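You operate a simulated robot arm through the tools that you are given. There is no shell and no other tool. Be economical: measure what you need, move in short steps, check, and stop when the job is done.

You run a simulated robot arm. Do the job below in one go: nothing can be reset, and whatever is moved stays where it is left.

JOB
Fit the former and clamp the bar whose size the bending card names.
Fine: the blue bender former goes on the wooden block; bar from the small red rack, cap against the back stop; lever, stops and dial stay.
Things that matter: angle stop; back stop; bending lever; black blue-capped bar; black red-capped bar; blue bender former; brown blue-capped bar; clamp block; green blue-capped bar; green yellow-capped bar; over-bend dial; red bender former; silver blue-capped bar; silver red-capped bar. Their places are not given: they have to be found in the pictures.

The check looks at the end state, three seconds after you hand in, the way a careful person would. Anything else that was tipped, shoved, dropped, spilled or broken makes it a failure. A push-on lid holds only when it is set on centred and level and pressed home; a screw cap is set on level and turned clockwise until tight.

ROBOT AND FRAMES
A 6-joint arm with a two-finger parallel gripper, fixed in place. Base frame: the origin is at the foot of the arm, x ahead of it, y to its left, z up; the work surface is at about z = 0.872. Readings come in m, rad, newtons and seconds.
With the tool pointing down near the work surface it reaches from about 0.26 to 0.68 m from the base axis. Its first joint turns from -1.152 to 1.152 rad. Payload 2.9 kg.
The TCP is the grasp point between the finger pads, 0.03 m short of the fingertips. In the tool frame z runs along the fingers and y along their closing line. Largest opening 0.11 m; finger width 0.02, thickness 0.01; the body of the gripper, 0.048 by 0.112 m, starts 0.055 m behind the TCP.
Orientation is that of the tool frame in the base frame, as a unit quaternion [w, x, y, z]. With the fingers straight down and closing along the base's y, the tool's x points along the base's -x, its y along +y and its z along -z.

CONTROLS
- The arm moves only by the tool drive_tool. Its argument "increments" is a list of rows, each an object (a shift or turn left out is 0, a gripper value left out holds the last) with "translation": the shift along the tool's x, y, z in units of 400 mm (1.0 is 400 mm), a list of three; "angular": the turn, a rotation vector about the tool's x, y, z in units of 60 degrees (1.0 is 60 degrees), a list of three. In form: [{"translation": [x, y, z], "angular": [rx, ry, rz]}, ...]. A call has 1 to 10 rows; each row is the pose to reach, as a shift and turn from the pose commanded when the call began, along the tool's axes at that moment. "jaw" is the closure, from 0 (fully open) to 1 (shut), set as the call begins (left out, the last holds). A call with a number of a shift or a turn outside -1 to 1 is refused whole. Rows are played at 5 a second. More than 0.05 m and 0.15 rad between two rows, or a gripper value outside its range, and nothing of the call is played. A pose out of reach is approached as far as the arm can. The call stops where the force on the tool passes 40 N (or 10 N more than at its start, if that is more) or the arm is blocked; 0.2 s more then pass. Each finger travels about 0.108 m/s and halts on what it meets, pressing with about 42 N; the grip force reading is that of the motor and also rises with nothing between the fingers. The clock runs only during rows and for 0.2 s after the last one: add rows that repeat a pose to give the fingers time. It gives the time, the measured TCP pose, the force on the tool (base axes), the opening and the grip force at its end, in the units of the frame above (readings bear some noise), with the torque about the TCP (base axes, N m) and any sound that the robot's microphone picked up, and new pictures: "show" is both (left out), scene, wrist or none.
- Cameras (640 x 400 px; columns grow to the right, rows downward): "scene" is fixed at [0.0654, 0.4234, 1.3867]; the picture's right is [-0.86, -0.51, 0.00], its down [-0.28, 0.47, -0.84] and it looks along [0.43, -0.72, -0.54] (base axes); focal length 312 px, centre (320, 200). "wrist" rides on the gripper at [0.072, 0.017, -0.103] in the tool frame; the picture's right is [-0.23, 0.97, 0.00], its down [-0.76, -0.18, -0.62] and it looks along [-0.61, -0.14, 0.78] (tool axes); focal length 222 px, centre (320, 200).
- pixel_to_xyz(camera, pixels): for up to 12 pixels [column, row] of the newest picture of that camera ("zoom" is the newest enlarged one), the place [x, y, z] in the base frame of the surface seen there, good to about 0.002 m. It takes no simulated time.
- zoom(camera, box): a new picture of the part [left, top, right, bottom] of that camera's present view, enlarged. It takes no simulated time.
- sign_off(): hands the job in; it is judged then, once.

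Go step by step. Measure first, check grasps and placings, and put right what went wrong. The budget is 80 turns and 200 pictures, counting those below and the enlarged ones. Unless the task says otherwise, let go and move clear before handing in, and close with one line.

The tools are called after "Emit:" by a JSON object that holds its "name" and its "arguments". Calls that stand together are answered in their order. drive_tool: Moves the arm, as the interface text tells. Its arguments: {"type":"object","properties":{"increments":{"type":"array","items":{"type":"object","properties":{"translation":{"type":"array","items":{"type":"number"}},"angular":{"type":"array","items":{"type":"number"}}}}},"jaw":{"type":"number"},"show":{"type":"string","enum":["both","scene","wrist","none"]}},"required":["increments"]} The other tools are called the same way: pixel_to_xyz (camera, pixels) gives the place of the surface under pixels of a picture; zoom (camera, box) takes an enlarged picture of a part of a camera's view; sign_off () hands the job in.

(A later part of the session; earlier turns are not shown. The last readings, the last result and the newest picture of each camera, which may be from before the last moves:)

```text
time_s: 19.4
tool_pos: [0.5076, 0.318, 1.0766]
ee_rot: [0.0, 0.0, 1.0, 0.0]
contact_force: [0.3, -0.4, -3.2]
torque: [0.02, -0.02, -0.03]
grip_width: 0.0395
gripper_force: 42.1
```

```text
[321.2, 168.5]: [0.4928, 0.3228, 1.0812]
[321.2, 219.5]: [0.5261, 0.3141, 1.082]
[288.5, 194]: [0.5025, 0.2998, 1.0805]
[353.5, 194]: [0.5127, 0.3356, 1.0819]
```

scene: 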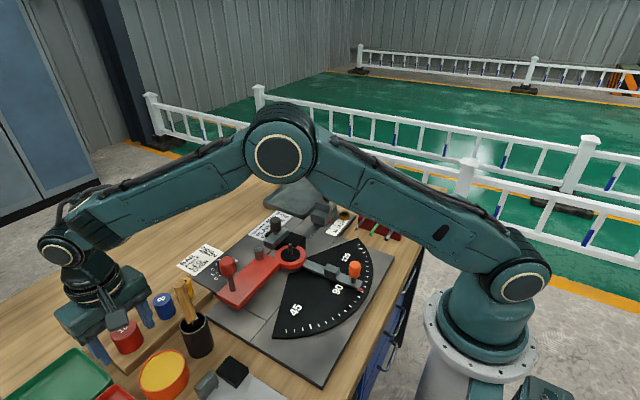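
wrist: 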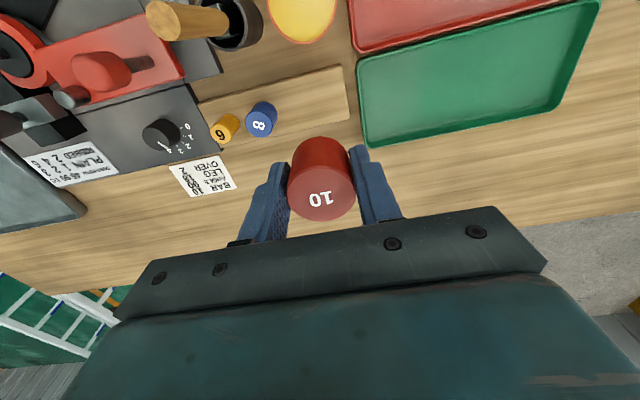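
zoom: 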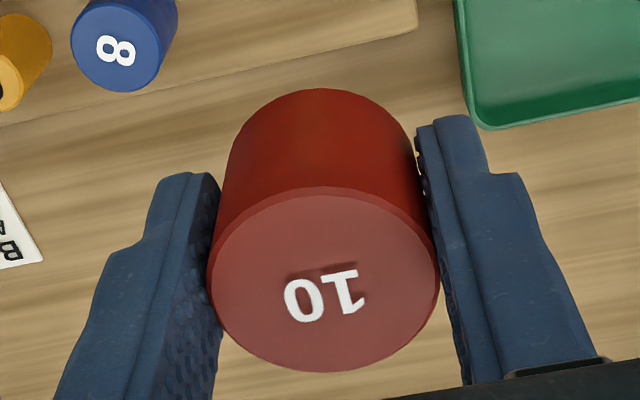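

The red former is held with its centre about +1 mm in x from the TCP. I'll carry it above the pin.

Emit:
{"name": "drive_tool", "arguments": {"increments": [{"translation": [0.039, -0.0956, -0.02]}, {"translation": [0.078, -0.191, -0.02]}, {"translation": [0.117, -0.287, -0.02]}, {"translation": [0.156, -0.382, -0.02]}, {"translation": [0.195, -0.478, 0]}, {"translation": [0.234, -0.573, 0]}, {"translation": [0.273, -0.669, 0]}, {"translation": [0.312, -0.7645, 0]}, {"translation": [0.312, -0.7645, 0]}], "show": "both"}}

Emit:
{"name": "zoom", "arguments": {"camera": "scene", "box": [220, 160, 380, 280]}}

Emit:
{"name": "zoom", "arguments": {"camera": "wrist", "box": [260, 60, 380, 230]}}

```text
time_s: 21.4
tool_pos: [0.3821, 0.0103, 1.079]
ee_rot: [0.0, 0.0, 1.0, 0.001]
contact_force: [0.3, -0.6, -4.0]
torque: [-0.02, 0.02, -0.03]
grip_width: 0.0396
gripper_force: 41.4
```

scene: 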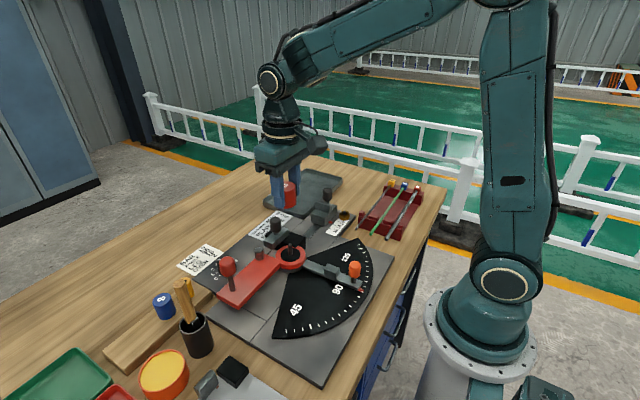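
wrist: 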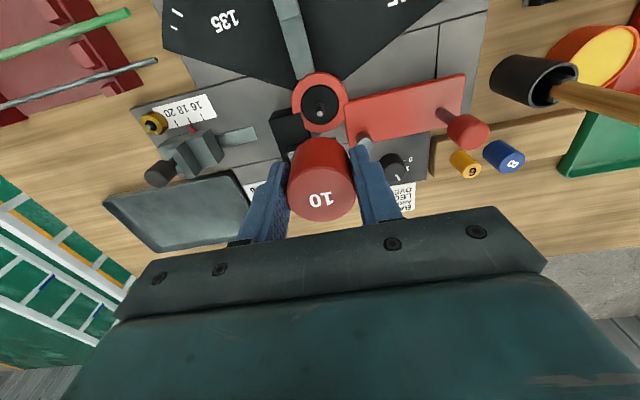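

```text
3.33 times, centred on (300, 220) of scene
```

zoom: 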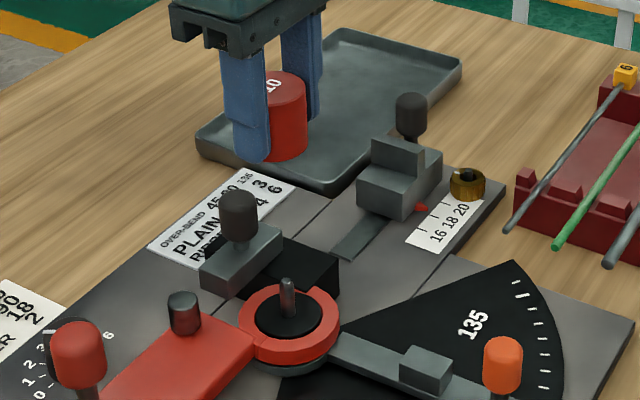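

```text
2.35 times, centred on (320, 145) of wrist
```

zoom: 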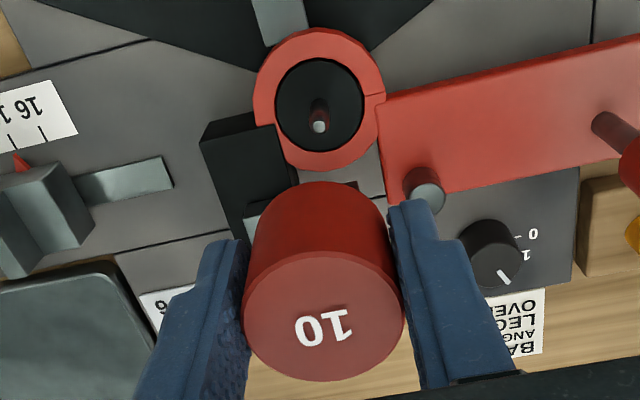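

Emit:
{"name": "pixel_to_xyz", "arguments": {"camera": "zoom", "pixels": [[319, 127], [278, 105], [361, 105], [319, 62], [319, 146], [258, 105], [381, 105], [324, 257], [324, 376], [248, 316], [400, 316], [316, 127]]}}

Emit:
{"name": "pixel_to_xyz", "arguments": {"camera": "scene", "pixels": [[292, 246], [289, 193]]}}

```text
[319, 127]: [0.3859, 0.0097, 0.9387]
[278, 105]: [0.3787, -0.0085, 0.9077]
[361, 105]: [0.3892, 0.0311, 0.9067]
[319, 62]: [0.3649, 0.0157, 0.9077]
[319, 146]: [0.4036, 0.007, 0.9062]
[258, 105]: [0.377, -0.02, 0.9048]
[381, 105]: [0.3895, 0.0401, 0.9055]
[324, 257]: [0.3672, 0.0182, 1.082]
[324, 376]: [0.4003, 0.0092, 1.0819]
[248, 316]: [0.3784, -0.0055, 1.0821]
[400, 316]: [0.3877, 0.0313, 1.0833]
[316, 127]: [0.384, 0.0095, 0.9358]
```

```text
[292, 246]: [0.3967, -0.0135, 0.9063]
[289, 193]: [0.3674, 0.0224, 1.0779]
```

The former is about 1.5 mm too far in +y relative to the disc centre. I'll correct that and descend, and the force limit will stop me if it lands on the pin top.

Emit:
{"name": "drive_tool", "arguments": {"increments": [{"translation": [-0.00125, -0.004, 0.08]}, {"translation": [-0.00125, -0.004, 0.16]}, {"translation": [-0.00125, -0.004, 0.22]}, {"translation": [-0.00125, -0.004, 0.25]}, {"translation": [-0.00125, -0.004, 0.27]}, {"translation": [-0.00125, -0.004, 0.29]}, {"translation": [-0.00125, -0.004, 0.29]}], "show": "scene"}}

Emit:
{"name": "zoom", "arguments": {"camera": "scene", "box": [240, 200, 340, 280]}}

```text
time_s: 23.0
tool_pos: [0.3845, 0.0102, 0.9619]
ee_rot: [-0.001, 0.0, 1.0, 0.0]
contact_force: [-4.3, 1.0, -2.3]
torque: [0.05, 0.16, -0.03]
grip_width: 0.0396
gripper_force: 42.0
```

scene: 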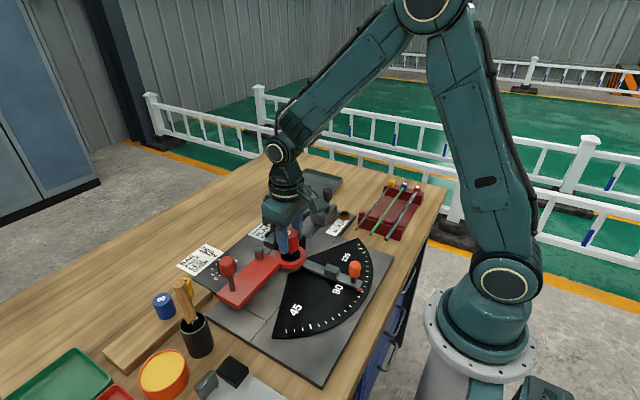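

```text
5.00 times, centred on (290, 240) of scene
```

zoom: 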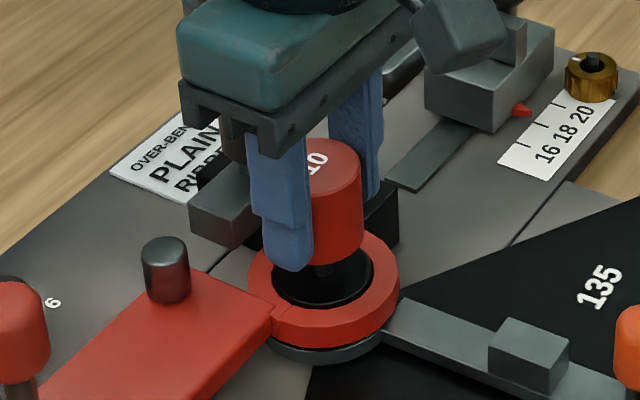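

The pin has entered the bore, with a small -x reaction. I'll nudge -0.8 mm in x and seat the former.

Emit:
{"name": "drive_tool", "arguments": {"increments": [{"translation": [0.002, 0, 0.015]}, {"translation": [0.002, 0, 0.03]}, {"translation": [0.002, 0, 0.042]}, {"translation": [0.002, 0, 0.048]}, {"translation": [0.002, 0, 0.051]}, {"translation": [0.002, 0, 0.051]}], "show": "scene"}}

Emit:
{"name": "zoom", "arguments": {"camera": "scene", "box": [240, 200, 340, 280]}}

```text
time_s: 24.4
tool_pos: [0.383, 0.0102, 0.9423]
ee_rot: [0.002, 0.001, 1.0, 0.001]
contact_force: [-7.3, -4.6, 30.0]
torque: [0.14, 0.53, 0.02]
grip_width: 0.0394
gripper_force: 41.9
```

scene: 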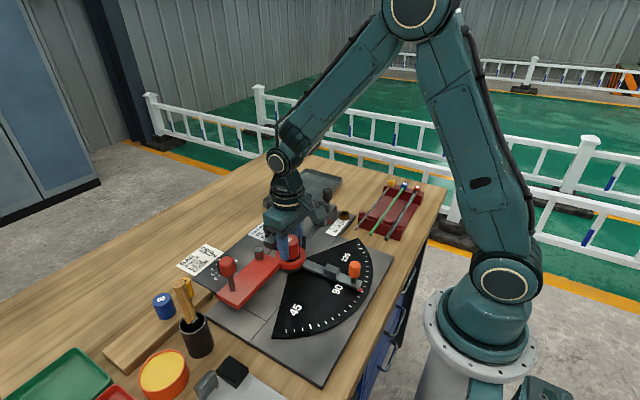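

```text
5.00 times, centred on (290, 240) of scene
```

zoom: 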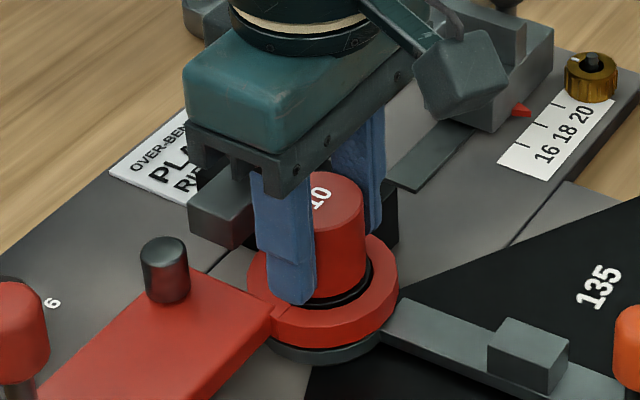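

It is seated (30 N at TCP 0.9423). I'll relax, open slightly and rise.

Emit:
{"name": "drive_tool", "arguments": {"increments": [{"translation": [0, 0, -0.003]}, {"translation": [0, 0, -0.003]}], "show": "none"}}

Emit:
{"name": "drive_tool", "arguments": {"increments": [{"translation": [0, 0, 0]}, {"translation": [0, 0, 0]}, {"translation": [0, 0, -0.06]}, {"translation": [0, 0, -0.14]}, {"translation": [0, 0, -0.24]}, {"translation": [0, 0, -0.34]}, {"translation": [0, 0, -0.34]}], "jaw": 0.42, "show": "both"}}

Emit:
{"name": "zoom", "arguments": {"camera": "scene", "box": [220, 180, 380, 280]}}

Emit:
{"name": "zoom", "arguments": {"camera": "wrist", "box": [130, 50, 430, 220]}}

```text
time_s: 25.0
tool_pos: [0.3823, 0.0101, 0.9423]
ee_rot: [0.0, 0.0, 1.0, 0.0]
contact_force: [-3.5, -5.4, 19.4]
torque: [0.16, -0.04, -0.01]
grip_width: 0.0398
gripper_force: 42.2
```

```text
time_s: 26.6
tool_pos: [0.3811, 0.0107, 1.0784]
ee_rot: [0.0, 0.0, 1.0, 0.0]
contact_force: [-0.7, -0.2, -0.4]
torque: [0.0, 0.01, -0.01]
grip_width: 0.0638
gripper_force: 0.0
```

scene: 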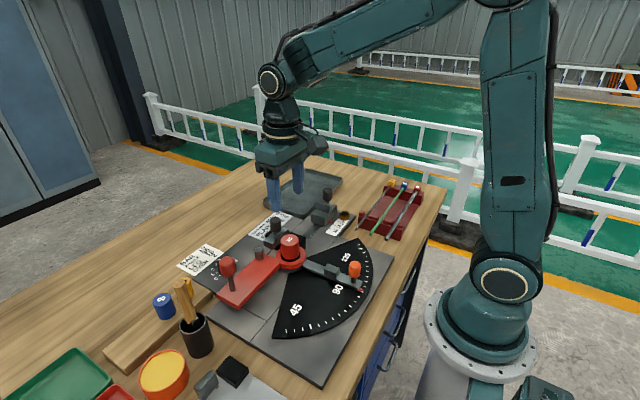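
wrist: 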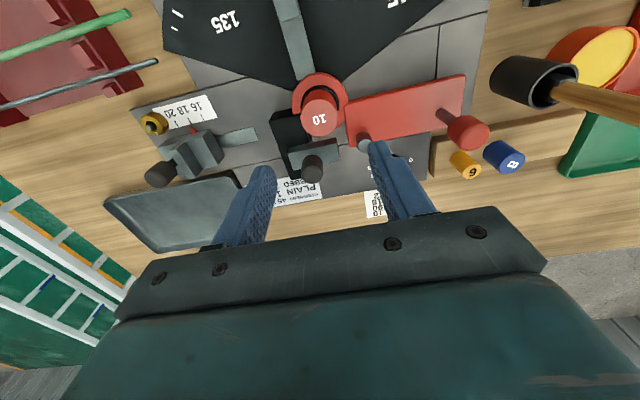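

```text
4.00 times, centred on (300, 230) of scene
```

zoom: 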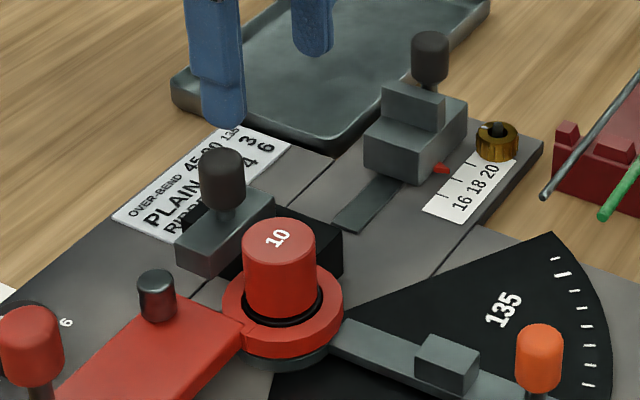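

```text
2.13 times, centred on (280, 135) of wrist
```

zoom: 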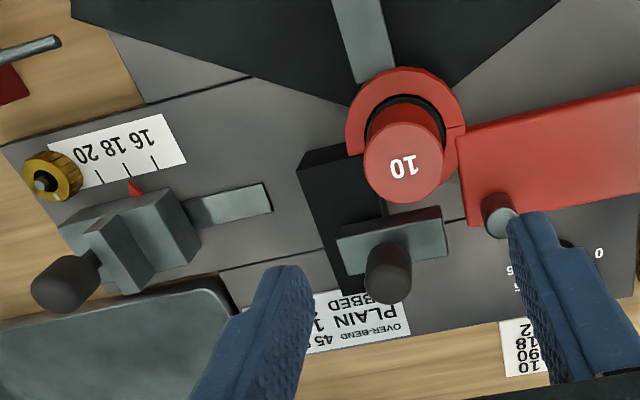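

The red former is seated level. Now I'll measure the back stop's shape, the clamp jaw and the anvil.

Emit:
{"name": "pixel_to_xyz", "arguments": {"camera": "zoom", "pixels": [[165, 225], [180, 220], [160, 205], [140, 222], [145, 265], [108, 225], [120, 250], [135, 285], [183, 260], [195, 235], [85, 225], [70, 235]]}}

Emit:
{"name": "pixel_to_xyz", "arguments": {"camera": "zoom", "pixels": [[342, 243], [440, 213], [440, 250], [345, 270], [350, 195], [330, 170], [400, 190], [390, 225], [430, 225], [497, 205], [490, 215], [480, 170]]}}

Emit:
{"name": "zoom", "arguments": {"camera": "scene", "box": [300, 180, 360, 225]}}

Emit:
{"name": "pixel_to_xyz", "arguments": {"camera": "scene", "pixels": [[315, 208], [322, 218], [316, 214], [325, 205], [322, 203], [330, 212], [332, 206], [323, 210], [327, 200], [319, 201], [335, 203], [312, 213]]}}

```text
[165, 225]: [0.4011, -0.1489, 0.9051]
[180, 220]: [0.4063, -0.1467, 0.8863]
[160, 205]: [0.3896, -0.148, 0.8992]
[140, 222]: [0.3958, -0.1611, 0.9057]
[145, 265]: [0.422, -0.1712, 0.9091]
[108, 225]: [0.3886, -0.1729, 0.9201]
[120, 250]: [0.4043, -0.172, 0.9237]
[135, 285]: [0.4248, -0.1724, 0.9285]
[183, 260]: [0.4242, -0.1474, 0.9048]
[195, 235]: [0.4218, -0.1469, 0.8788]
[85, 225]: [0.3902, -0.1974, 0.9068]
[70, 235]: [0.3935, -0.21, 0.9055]
```

```text
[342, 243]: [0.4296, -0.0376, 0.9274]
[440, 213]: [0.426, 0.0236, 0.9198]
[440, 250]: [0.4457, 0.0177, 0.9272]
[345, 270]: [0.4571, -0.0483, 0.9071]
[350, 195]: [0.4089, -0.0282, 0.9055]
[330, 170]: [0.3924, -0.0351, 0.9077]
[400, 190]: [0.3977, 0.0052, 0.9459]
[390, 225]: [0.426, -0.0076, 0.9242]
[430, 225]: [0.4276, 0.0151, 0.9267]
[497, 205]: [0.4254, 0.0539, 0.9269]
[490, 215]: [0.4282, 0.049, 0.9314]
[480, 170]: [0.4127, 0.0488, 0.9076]
```

```text
8.89 times, centred on (330, 202) of scene
```

zoom: 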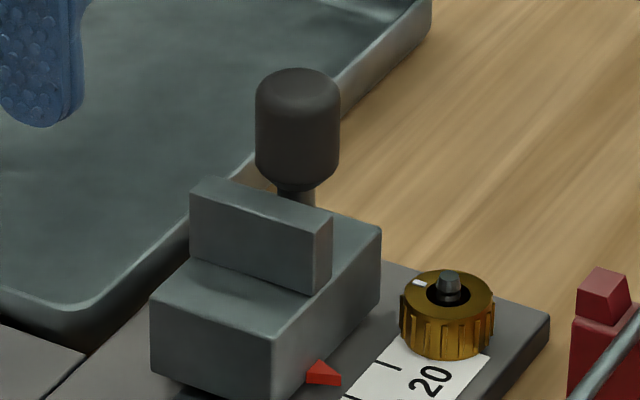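

```text
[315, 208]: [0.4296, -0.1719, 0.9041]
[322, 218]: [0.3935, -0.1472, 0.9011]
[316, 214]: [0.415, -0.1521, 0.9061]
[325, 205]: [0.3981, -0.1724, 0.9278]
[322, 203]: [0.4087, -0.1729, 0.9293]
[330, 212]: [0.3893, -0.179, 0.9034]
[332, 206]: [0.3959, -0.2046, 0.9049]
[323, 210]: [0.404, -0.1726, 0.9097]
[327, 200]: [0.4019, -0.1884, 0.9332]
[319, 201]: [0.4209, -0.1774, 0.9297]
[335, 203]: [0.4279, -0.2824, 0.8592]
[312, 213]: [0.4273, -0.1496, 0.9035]
```

The stop's ledge top is at z 0.905 with its fin face at y=-0.172. The bar will lie at x≈0.409, z≈0.913 with the cap on the ledge against the fin. I'll go over to the rack, yawing so the fingers close along x.

Emit:
{"name": "drive_tool", "arguments": {"increments": [{"translation": [0.051, -0.097, 0], "angular": [0, 0, 0.125]}, {"translation": [0.102, -0.194, 0], "angular": [0, 0, 0.25]}, {"translation": [0.153, -0.291, 0], "angular": [0, 0, 0.375]}, {"translation": [0.204, -0.388, 0], "angular": [0, 0, 0.5]}, {"translation": [0.256, -0.485, 0], "angular": [0, 0, 0.625]}, {"translation": [0.307, -0.582, 0], "angular": [0, 0, 0.75]}, {"translation": [0.358, -0.679, 0], "angular": [0, 0, 0.875]}, {"translation": [0.409, -0.776, 0], "angular": [0, 0, 1.0]}, {"translation": [0.409, -0.776, 0], "angular": [0, 0, 1.0]}], "jaw": 0.7, "show": "none"}}

Emit:
{"name": "drive_tool", "arguments": {"increments": [{"translation": [0, 0, 0], "angular": [0, 0, 0.125]}, {"translation": [0, 0, 0], "angular": [0, 0, 0.25]}, {"translation": [0, 0, 0], "angular": [0, 0, 0.375]}, {"translation": [0, 0, 0], "angular": [0, 0, 0.5]}, {"translation": [0, 0, 0], "angular": [0, 0, 0.5]}], "show": "both"}}

Emit:
{"name": "zoom", "arguments": {"camera": "scene", "box": [340, 160, 460, 250]}}

```text
time_s: 28.6
tool_pos: [0.2175, -0.3015, 1.0756]
ee_rot: [0.0, 0.501, 0.866, -0.001]
contact_force: [0.2, -0.5, 0.2]
torque: [0.01, -0.02, 0.05]
grip_width: 0.033
gripper_force: 0.2
```

```text
time_s: 29.8
tool_pos: [0.2186, -0.3004, 1.078]
ee_rot: [-0.001, 0.708, 0.706, 0.0]
contact_force: [0.5, 0.3, -0.2]
torque: [-0.02, 0.0, -0.01]
grip_width: 0.0329
gripper_force: 0.0
```

scene: 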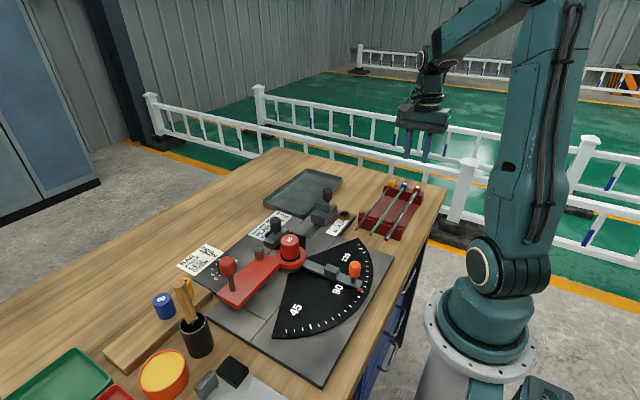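
wrist: 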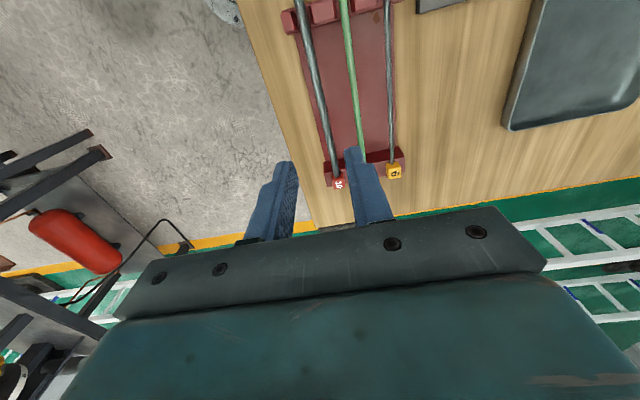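

```text
4.44 times, centred on (400, 205) of scene
```

zoom: 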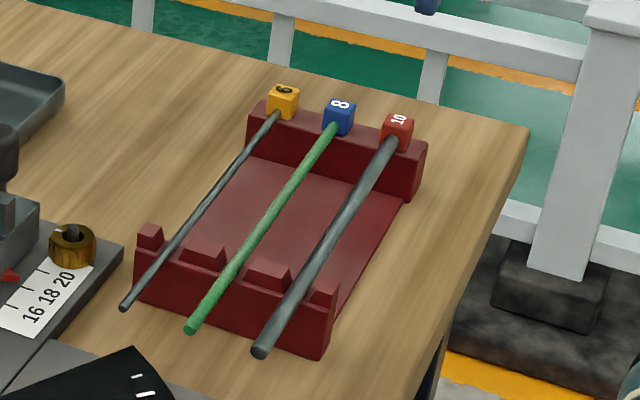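

Emit:
{"name": "pixel_to_xyz", "arguments": {"camera": "zoom", "pixels": [[398, 120], [388, 113], [412, 122], [397, 140], [262, 350], [262, 340], [365, 190], [320, 260], [300, 215], [360, 260], [395, 112], [385, 150]]}}

Emit:
{"name": "zoom", "arguments": {"camera": "wrist", "box": [270, 0, 430, 200]}}

Emit:
{"name": "pixel_to_xyz", "arguments": {"camera": "wrist", "pixels": [[338, 185], [337, 177], [334, 165], [318, 95], [309, 50], [340, 190], [335, 172], [345, 95], [314, 75]]}}

```text
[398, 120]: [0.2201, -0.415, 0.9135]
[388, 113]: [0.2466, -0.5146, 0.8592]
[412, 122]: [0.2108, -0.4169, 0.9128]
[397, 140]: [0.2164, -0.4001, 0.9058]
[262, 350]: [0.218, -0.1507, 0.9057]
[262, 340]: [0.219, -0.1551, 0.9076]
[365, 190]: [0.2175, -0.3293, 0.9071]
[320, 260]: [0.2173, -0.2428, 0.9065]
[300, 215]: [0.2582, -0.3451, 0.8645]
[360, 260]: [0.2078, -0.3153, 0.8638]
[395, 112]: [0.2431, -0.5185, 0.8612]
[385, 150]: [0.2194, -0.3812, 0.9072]
```

```text
2.00 times, centred on (350, 100) of wrist
```

zoom: 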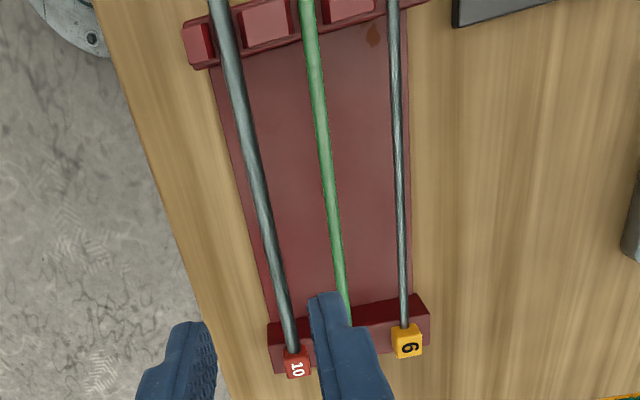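

```text
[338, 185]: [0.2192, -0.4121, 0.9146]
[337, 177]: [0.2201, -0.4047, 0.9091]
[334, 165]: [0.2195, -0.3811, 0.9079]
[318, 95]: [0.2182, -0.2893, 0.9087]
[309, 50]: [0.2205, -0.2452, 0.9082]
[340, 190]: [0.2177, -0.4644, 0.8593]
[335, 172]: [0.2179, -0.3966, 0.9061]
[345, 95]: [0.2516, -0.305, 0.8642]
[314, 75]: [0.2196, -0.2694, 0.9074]
```

The bar axis is at x≈0.2187, z≈0.902. I need the cap's far end precisely.

Emit:
{"name": "zoom", "arguments": {"camera": "scene", "box": [405, 176, 437, 200]}}

Emit:
{"name": "pixel_to_xyz", "arguments": {"camera": "zoom", "pixels": [[250, 150], [300, 160], [200, 140], [250, 110], [230, 120], [270, 125], [300, 200], [250, 200], [200, 200], [180, 240], [220, 240], [200, 260]]}}

Emit:
{"name": "zoom", "arguments": {"camera": "wrist", "box": [318, 160, 358, 200]}}

```text
16.00 times, centred on (421, 188) of scene
```

zoom: 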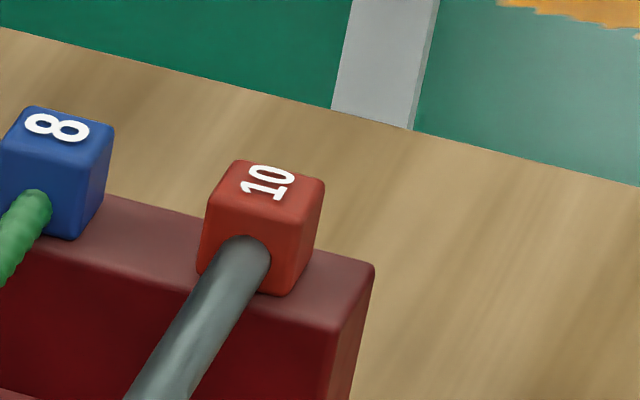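

```text
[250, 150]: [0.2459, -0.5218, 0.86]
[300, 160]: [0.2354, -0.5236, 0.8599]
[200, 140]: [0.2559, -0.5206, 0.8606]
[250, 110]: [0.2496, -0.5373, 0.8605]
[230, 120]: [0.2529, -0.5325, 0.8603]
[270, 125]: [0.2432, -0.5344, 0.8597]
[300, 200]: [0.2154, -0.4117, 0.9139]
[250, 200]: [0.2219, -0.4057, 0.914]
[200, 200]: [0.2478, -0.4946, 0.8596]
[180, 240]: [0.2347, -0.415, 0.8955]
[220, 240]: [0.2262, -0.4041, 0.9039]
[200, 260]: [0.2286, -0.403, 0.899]
```

```text
10.00 times, centred on (338, 180) of wrist
```

zoom: 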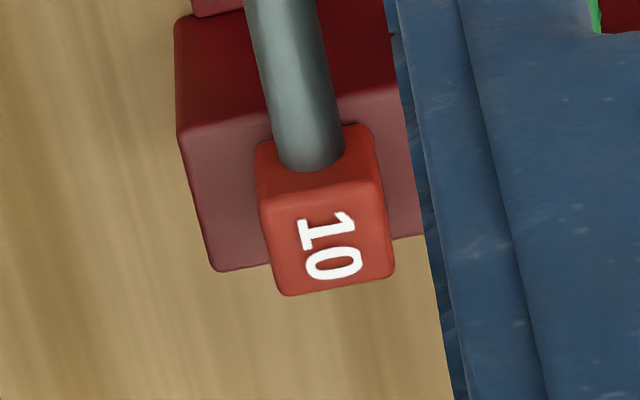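

Emit:
{"name": "pixel_to_xyz", "arguments": {"camera": "zoom", "pixels": [[330, 283], [285, 288], [385, 272], [320, 195], [268, 205], [375, 190], [330, 250], [300, 180], [265, 180], [310, 150]]}}

```text
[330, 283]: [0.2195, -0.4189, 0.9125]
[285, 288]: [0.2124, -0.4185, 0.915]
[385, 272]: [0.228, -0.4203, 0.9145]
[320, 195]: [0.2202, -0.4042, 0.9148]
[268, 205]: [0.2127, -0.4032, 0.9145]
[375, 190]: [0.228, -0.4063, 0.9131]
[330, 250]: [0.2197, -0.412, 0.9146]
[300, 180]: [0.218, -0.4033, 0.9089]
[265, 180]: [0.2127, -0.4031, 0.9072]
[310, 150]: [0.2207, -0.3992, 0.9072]
```

The cap ends at y=-0.4205 and the bar axis is at x≈0.2195. I'll grip 0.10 m from the cap end (y=-0.3205), close to the centre of mass, and descend to TCP z≈0.908.

Emit:
{"name": "drive_tool", "arguments": {"increments": [{"translation": [-0.05, 0.002, 0.1]}, {"translation": [-0.05, 0.002, 0.2]}, {"translation": [-0.05, 0.002, 0.3]}, {"translation": [-0.05, 0.002, 0.37]}, {"translation": [-0.05, 0.002, 0.41]}, {"translation": [-0.05, 0.002, 0.423]}, {"translation": [-0.05, 0.002, 0.423]}], "show": "both"}}

Emit:
{"name": "zoom", "arguments": {"camera": "scene", "box": [340, 140, 460, 250]}}

```text
time_s: 31.4
tool_pos: [0.2203, -0.3218, 0.9087]
ee_rot: [0.0, 0.707, 0.707, 0.0]
contact_force: [0.0, -0.1, 0.4]
torque: [0.02, 0.0, 0.01]
grip_width: 0.033
gripper_force: 0.0
```

scene: 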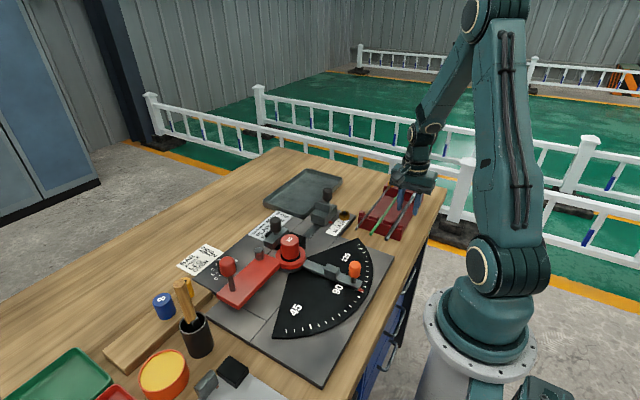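
wrist: 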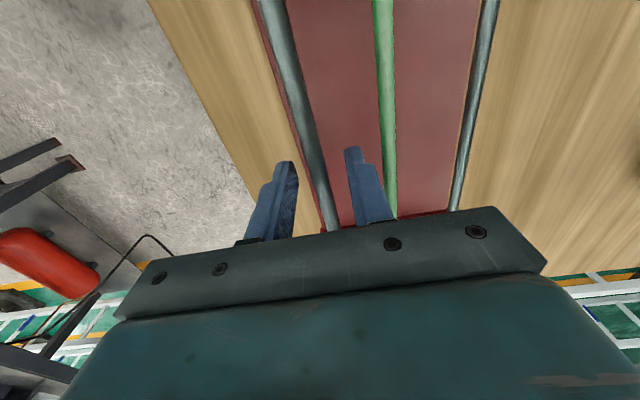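

```text
3.64 times, centred on (400, 195) of scene
```

zoom: 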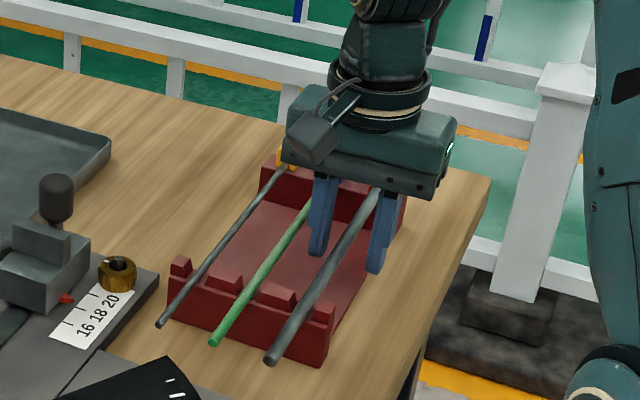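

The fingers straddle only the 10 bar and sit clear of the green one. I'll close and lift.

Emit:
{"name": "drive_tool", "arguments": {"increments": [{"translation": [0, 0, 0]}, {"translation": [0, 0, 0]}, {"translation": [0, 0, 0]}], "jaw": 1, "show": "none"}}

Emit:
{"name": "drive_tool", "arguments": {"increments": [{"translation": [0, 0, -0.02]}, {"translation": [0, 0, -0.06]}, {"translation": [0, 0, -0.14]}, {"translation": [0, 0, -0.22]}, {"translation": [0, 0, -0.3]}, {"translation": [0, 0, -0.3]}], "show": "both"}}

Emit:
{"name": "zoom", "arguments": {"camera": "scene", "box": [320, 120, 460, 250]}}

```text
time_s: 32.2
tool_pos: [0.2191, -0.3216, 0.9082]
ee_rot: [0.0, 0.707, 0.707, -0.001]
contact_force: [0.5, 0.2, -0.4]
torque: [-0.12, -0.01, 0.01]
grip_width: 0.0092
gripper_force: 41.9
```

```text
time_s: 33.6
tool_pos: [0.2213, -0.3217, 1.0287]
ee_rot: [0.0, 0.707, 0.708, 0.0]
contact_force: [0.8, -0.7, -0.9]
torque: [-0.05, -0.01, -0.01]
grip_width: 0.0089
gripper_force: 41.7
```

scene: 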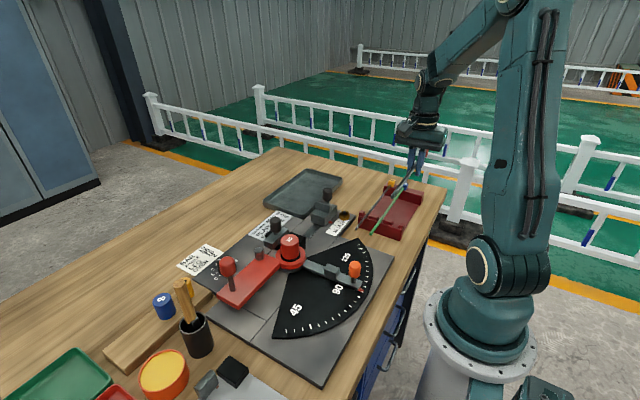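
wrist: 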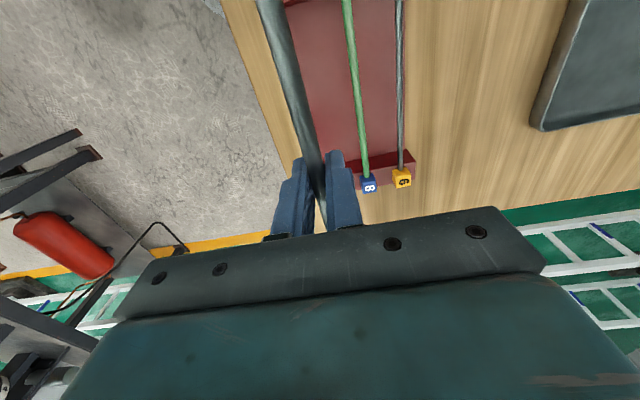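

```text
3.08 times, centred on (390, 185) of scene
```

zoom: 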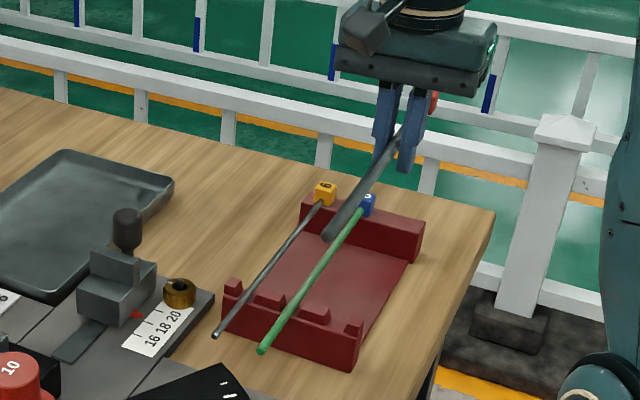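

The bar is lifted. I'll check that it is level in the grip.

Emit:
{"name": "pixel_to_xyz", "arguments": {"camera": "zoom", "pixels": [[330, 230], [345, 212], [360, 193], [380, 172], [393, 155], [434, 100], [433, 95], [338, 222]]}}

Emit:
{"name": "pixel_to_xyz", "arguments": {"camera": "wrist", "pixels": [[265, 10], [275, 40], [285, 75], [300, 120], [310, 155]]}}

```text
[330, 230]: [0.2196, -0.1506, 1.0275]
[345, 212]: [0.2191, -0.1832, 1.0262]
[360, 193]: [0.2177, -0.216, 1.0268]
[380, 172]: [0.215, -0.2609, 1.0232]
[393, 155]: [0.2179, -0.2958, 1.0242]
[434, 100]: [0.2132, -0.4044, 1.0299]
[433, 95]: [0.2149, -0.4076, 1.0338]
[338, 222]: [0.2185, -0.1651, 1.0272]
```

```text
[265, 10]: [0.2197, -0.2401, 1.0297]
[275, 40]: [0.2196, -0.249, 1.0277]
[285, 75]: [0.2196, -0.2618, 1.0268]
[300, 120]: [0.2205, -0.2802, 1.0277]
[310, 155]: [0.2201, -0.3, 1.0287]
```

The bar is level, with its axis about 5.5 mm below the TCP and its overall length about 0.2705 m. I'll carry it over the bender: TCP x 0.409, y -0.071.

Emit:
{"name": "drive_tool", "arguments": {"increments": [{"translation": [0.078, 0.059, -0.01]}, {"translation": [0.156, 0.118, -0.02]}, {"translation": [0.234, 0.177, -0.02]}, {"translation": [0.312, 0.236, -0.02]}, {"translation": [0.39, 0.295, -0.02]}, {"translation": [0.468, 0.354, -0.02]}, {"translation": [0.546, 0.413, -0.02]}, {"translation": [0.625, 0.4725, -0.02]}, {"translation": [0.625, 0.4725, -0.02]}], "show": "both"}}

Emit:
{"name": "zoom", "arguments": {"camera": "scene", "box": [220, 140, 380, 270]}}

```text
time_s: 35.6
tool_pos: [0.4086, -0.0698, 1.0378]
ee_rot: [-0.001, 0.707, 0.707, 0.0]
contact_force: [0.6, 0.0, -1.1]
torque: [-0.12, 0.01, -0.01]
grip_width: 0.0091
gripper_force: 42.1
```

scene: 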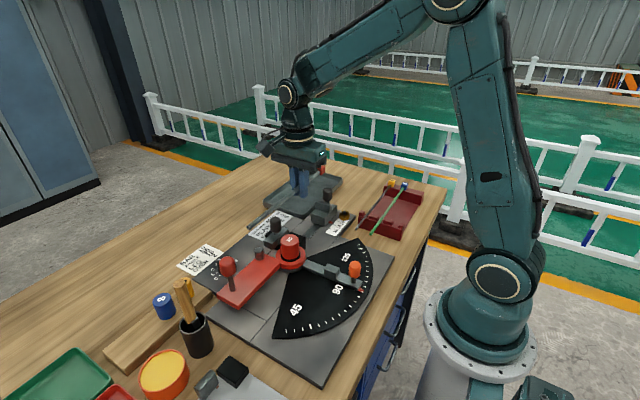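
wrist: 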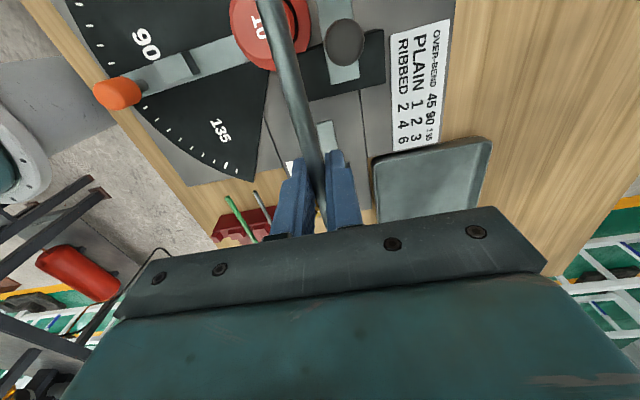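

```text
3.08 times, centred on (300, 205) of scene
```

zoom: 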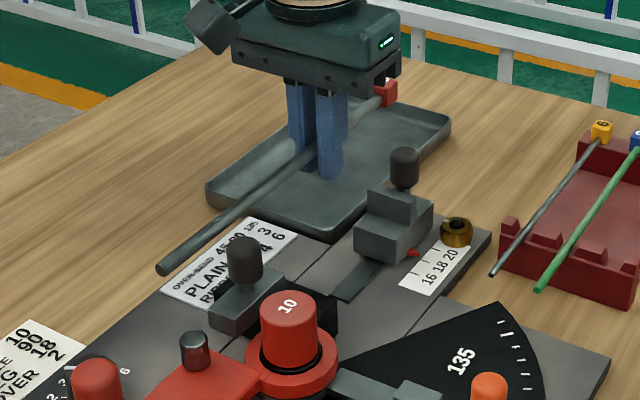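

Emit:
{"name": "pixel_to_xyz", "arguments": {"camera": "zoom", "pixels": [[165, 265], [185, 248], [240, 203], [280, 170], [375, 103], [385, 92], [393, 85], [392, 95]]}}

Emit:
{"name": "pixel_to_xyz", "arguments": {"camera": "wrist", "pixels": [[268, 10], [280, 45], [290, 75], [305, 125], [312, 155], [261, 55], [325, 45], [330, 20], [345, 40], [245, 35]]}}

Emit:
{"name": "zoom", "arguments": {"camera": "wrist", "box": [220, 0, 400, 120]}}

```text
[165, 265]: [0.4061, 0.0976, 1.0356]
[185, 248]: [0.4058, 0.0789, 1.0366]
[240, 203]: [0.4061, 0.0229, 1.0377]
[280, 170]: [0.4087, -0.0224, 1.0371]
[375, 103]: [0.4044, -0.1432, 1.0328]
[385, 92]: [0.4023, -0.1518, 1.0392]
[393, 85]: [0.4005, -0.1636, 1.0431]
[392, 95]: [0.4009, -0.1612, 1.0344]
```

```text
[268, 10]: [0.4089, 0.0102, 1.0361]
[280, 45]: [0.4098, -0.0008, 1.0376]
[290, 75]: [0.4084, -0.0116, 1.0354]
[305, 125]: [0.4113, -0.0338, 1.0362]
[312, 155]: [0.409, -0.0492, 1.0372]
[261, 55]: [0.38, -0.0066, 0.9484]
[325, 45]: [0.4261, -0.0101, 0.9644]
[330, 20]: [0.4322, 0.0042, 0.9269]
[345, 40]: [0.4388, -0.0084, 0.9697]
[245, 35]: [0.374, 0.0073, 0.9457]
```

```text
3.33 times, centred on (310, 60) of wrist
```

zoom: 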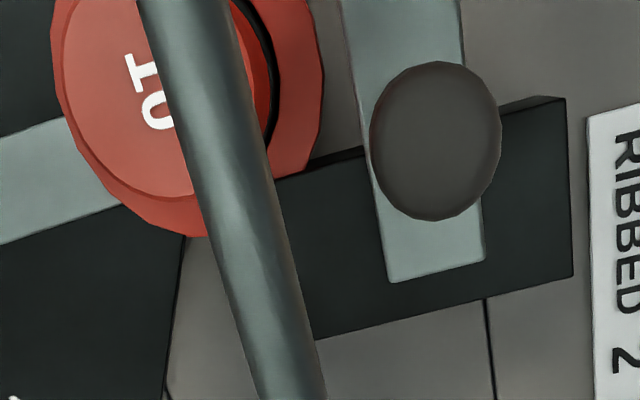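

The bar is at x≈0.409 with its cap end at about -0.169, lined up with the gap. I'll shift +1.5 mm in x to clear the former and descend most of the way.

Emit:
{"name": "drive_tool", "arguments": {"increments": [{"translation": [0, 0.004, 0.08]}, {"translation": [0, 0.004, 0.15]}, {"translation": [0, 0.004, 0.21]}, {"translation": [0, 0.004, 0.25]}, {"translation": [0, 0.004, 0.275]}, {"translation": [0, 0.004, 0.275]}], "show": "both"}}

Emit:
{"name": "zoom", "arguments": {"camera": "scene", "box": [220, 170, 380, 280]}}

Emit:
{"name": "zoom", "arguments": {"camera": "wrist", "box": [200, 0, 400, 150]}}

```text
time_s: 37.0
tool_pos: [0.41, -0.0703, 0.9278]
ee_rot: [0.0, 0.707, 0.707, 0.0]
contact_force: [0.0, -1.3, -1.5]
torque: [-0.05, -0.02, 0.06]
grip_width: 0.0091
gripper_force: 42.1
```

scene: 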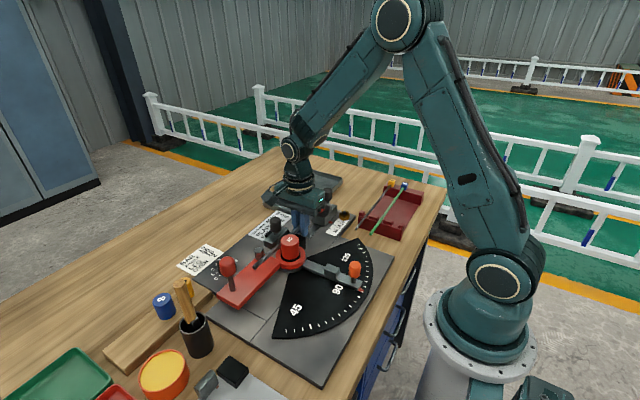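
wrist: 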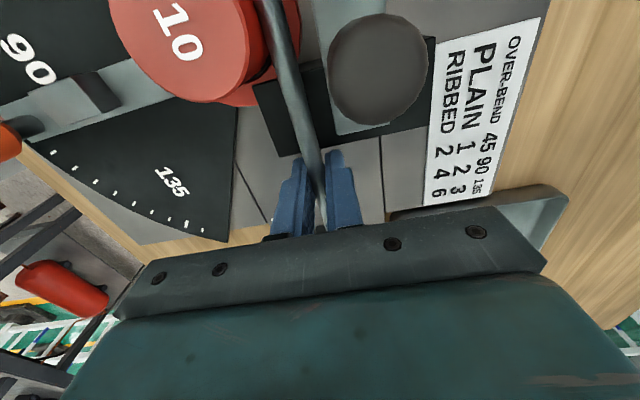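

```text
3.64 times, centred on (300, 225) of scene
```

zoom: 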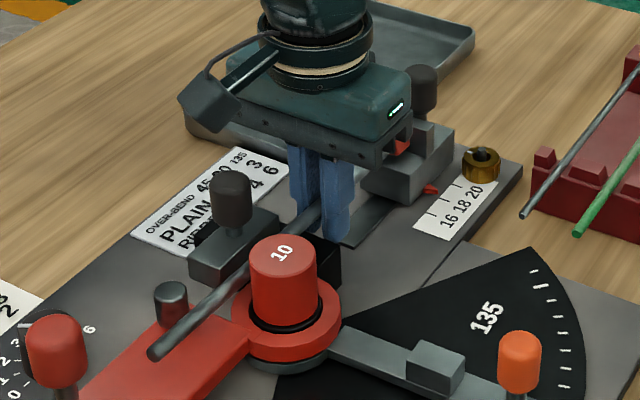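

```text
2.67 times, centred on (300, 75) of wrist
```

zoom: 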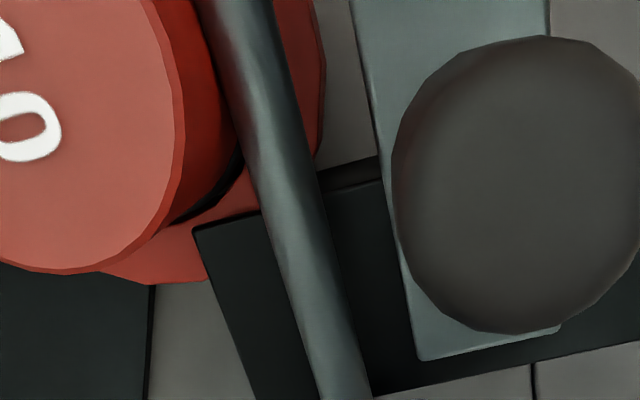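

The bar sits between the former and the jaw with clearance. I'll lower gently onto the anvil.

Emit:
{"name": "drive_tool", "arguments": {"increments": [{"translation": [0, 0, 0.01]}, {"translation": [0, 0, 0.017]}, {"translation": [0, 0, 0.021]}, {"translation": [0, 0, 0.023]}, {"translation": [0, 0, 0.023]}], "show": "scene"}}

Emit:
{"name": "zoom", "arguments": {"camera": "scene", "box": [230, 180, 350, 270]}}

Emit:
{"name": "zoom", "arguments": {"camera": "scene", "box": [300, 180, 360, 225]}}

```text
time_s: 38.2
tool_pos: [0.4104, -0.0706, 0.9185]
ee_rot: [0.001, 0.707, 0.707, 0.0]
contact_force: [-1.9, -0.1, 7.1]
torque: [-0.95, -0.02, -0.23]
grip_width: 0.009
gripper_force: 42.6
```

scene: 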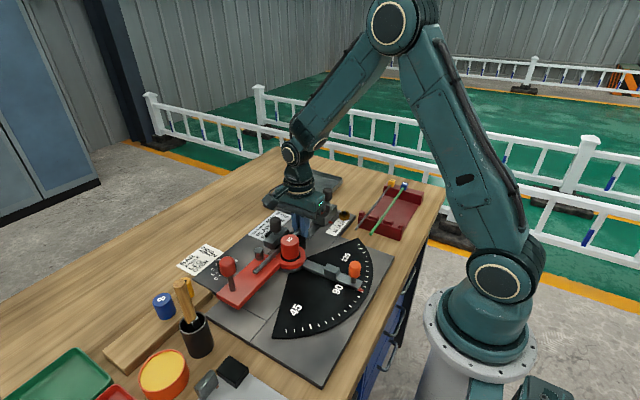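

```text
4.44 times, centred on (290, 225) of scene
```

zoom: 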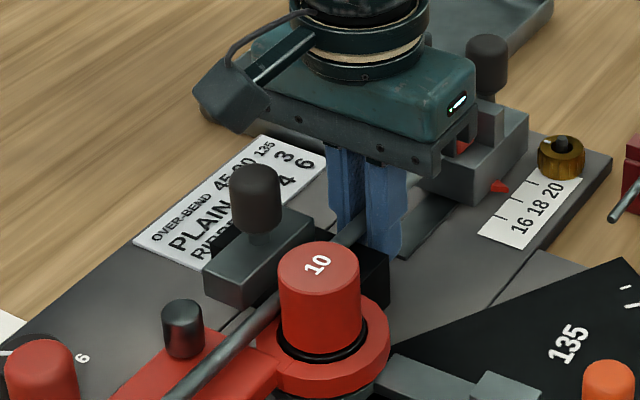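

```text
8.89 times, centred on (330, 202) of scene
```

zoom: 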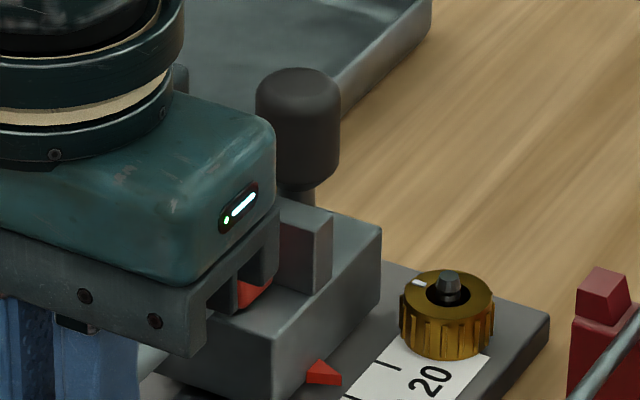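

There is light contact: the cap is on the ledge (torque -0.95). I'll slide -y in small steps toward the fin, watching the y force.

Emit:
{"name": "drive_tool", "arguments": {"increments": [{"translation": [-0.002, 0, 0]}, {"translation": [-0.004, 0, 0]}, {"translation": [-0.004, 0, 0]}], "show": "none"}}

Emit:
{"name": "drive_tool", "arguments": {"increments": [{"translation": [-0.002, 0, 0]}, {"translation": [-0.0035, 0, 0]}, {"translation": [-0.0035, 0, 0]}], "show": "none"}}

```text
time_s: 39.0
tool_pos: [0.4099, -0.071, 0.9184]
ee_rot: [0.0, 0.707, 0.708, 0.0]
contact_force: [-0.4, 2.0, 1.1]
torque: [-0.42, 0.0, 0.01]
grip_width: 0.0092
gripper_force: 41.8
```

```text
time_s: 39.8
tool_pos: [0.4099, -0.074, 0.918]
ee_rot: [0.0, 0.707, 0.707, 0.0]
contact_force: [-0.6, 4.8, 2.9]
torque: [-0.49, 0.01, -0.04]
grip_width: 0.0092
gripper_force: 41.5
```

Emit:
{"name": "drive_tool", "arguments": {"increments": [{"translation": [-0.0015, 0, 0]}, {"translation": [-0.0025, 0, 0]}, {"translation": [-0.0025, 0, 0]}], "show": "scene"}}

Emit:
{"name": "zoom", "arguments": {"camera": "scene", "box": [310, 190, 350, 220]}}

```text
time_s: 40.6
tool_pos: [0.4093, -0.0745, 0.9188]
ee_rot: [0.0, 0.707, 0.707, 0.001]
contact_force: [-0.9, 3.5, 0.1]
torque: [-0.33, 0.03, -0.15]
grip_width: 0.0092
gripper_force: 42.4
```

scene: 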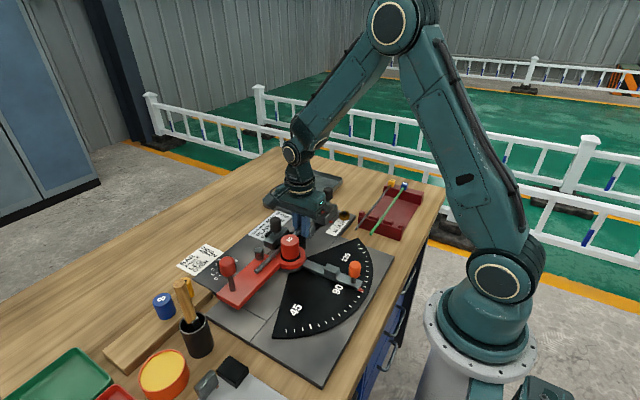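

```text
13.33 times, centred on (330, 205) of scene
```

zoom: 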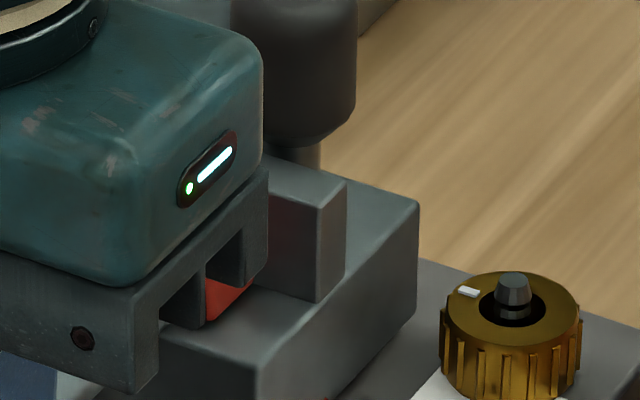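

The force is still friction-level, so I'll keep nudging.

Emit:
{"name": "drive_tool", "arguments": {"increments": [{"translation": [-0.0015, 0, 0]}, {"translation": [-0.003, 0, 0]}, {"translation": [-0.003, 0, 0]}], "show": "none"}}

Emit:
{"name": "drive_tool", "arguments": {"increments": [{"translation": [-0.0015, 0, 0]}, {"translation": [-0.0025, 0, 0]}, {"translation": [-0.0025, 0, 0]}], "show": "none"}}

```text
time_s: 41.4
tool_pos: [0.41, -0.0759, 0.9181]
ee_rot: [0.0, 0.707, 0.707, 0.0]
contact_force: [-0.9, 3.3, -0.3]
torque: [-0.21, -0.07, -0.11]
grip_width: 0.0093
gripper_force: 42.2
```

```text
time_s: 42.2
tool_pos: [0.4112, -0.0772, 0.9189]
ee_rot: [0.0, 0.707, 0.707, 0.0]
contact_force: [-0.9, 1.5, -2.8]
torque: [-0.03, -0.02, -0.02]
grip_width: 0.0092
gripper_force: 41.7
```

Emit:
{"name": "drive_tool", "arguments": {"increments": [{"translation": [0, 0, 0]}], "show": "both"}}

Emit:
{"name": "zoom", "arguments": {"camera": "scene", "box": [310, 195, 342, 219]}}

Emit:
{"name": "pixel_to_xyz", "arguments": {"camera": "zoom", "pixels": [[190, 260], [215, 255], [205, 235], [270, 240], [300, 250], [260, 210], [180, 290], [240, 240], [290, 290], [320, 250]]}}

```text
time_s: 42.6
tool_pos: [0.4111, -0.0767, 0.9184]
ee_rot: [0.0, 0.708, 0.707, 0.0]
contact_force: [0.3, 1.4, -1.9]
torque: [-0.07, 0.01, -0.02]
grip_width: 0.0092
gripper_force: 42.3
```

scene: 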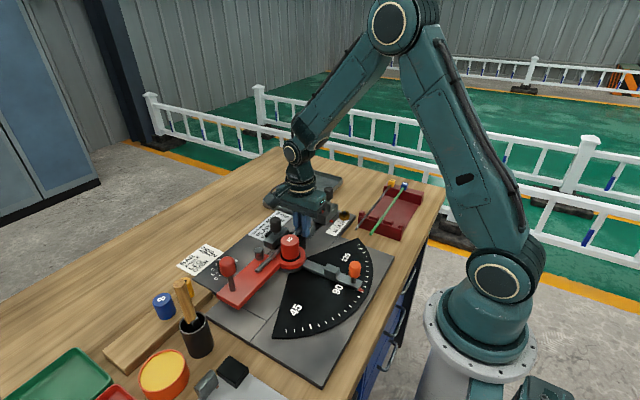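
wrist: 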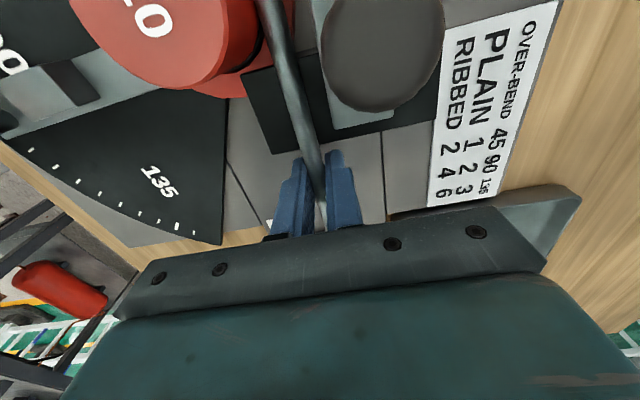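

```text
16.00 times, centred on (326, 207) of scene
```

zoom: 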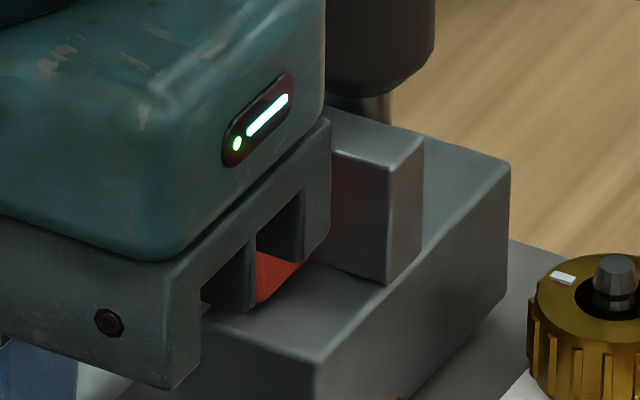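

```text
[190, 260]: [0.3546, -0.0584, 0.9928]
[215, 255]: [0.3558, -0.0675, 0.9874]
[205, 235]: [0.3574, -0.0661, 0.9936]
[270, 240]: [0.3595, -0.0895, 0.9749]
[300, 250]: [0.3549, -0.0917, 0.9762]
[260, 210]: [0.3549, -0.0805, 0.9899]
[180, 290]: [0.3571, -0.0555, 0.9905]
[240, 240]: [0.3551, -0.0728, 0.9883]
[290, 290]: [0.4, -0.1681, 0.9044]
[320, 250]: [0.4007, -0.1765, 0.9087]
```

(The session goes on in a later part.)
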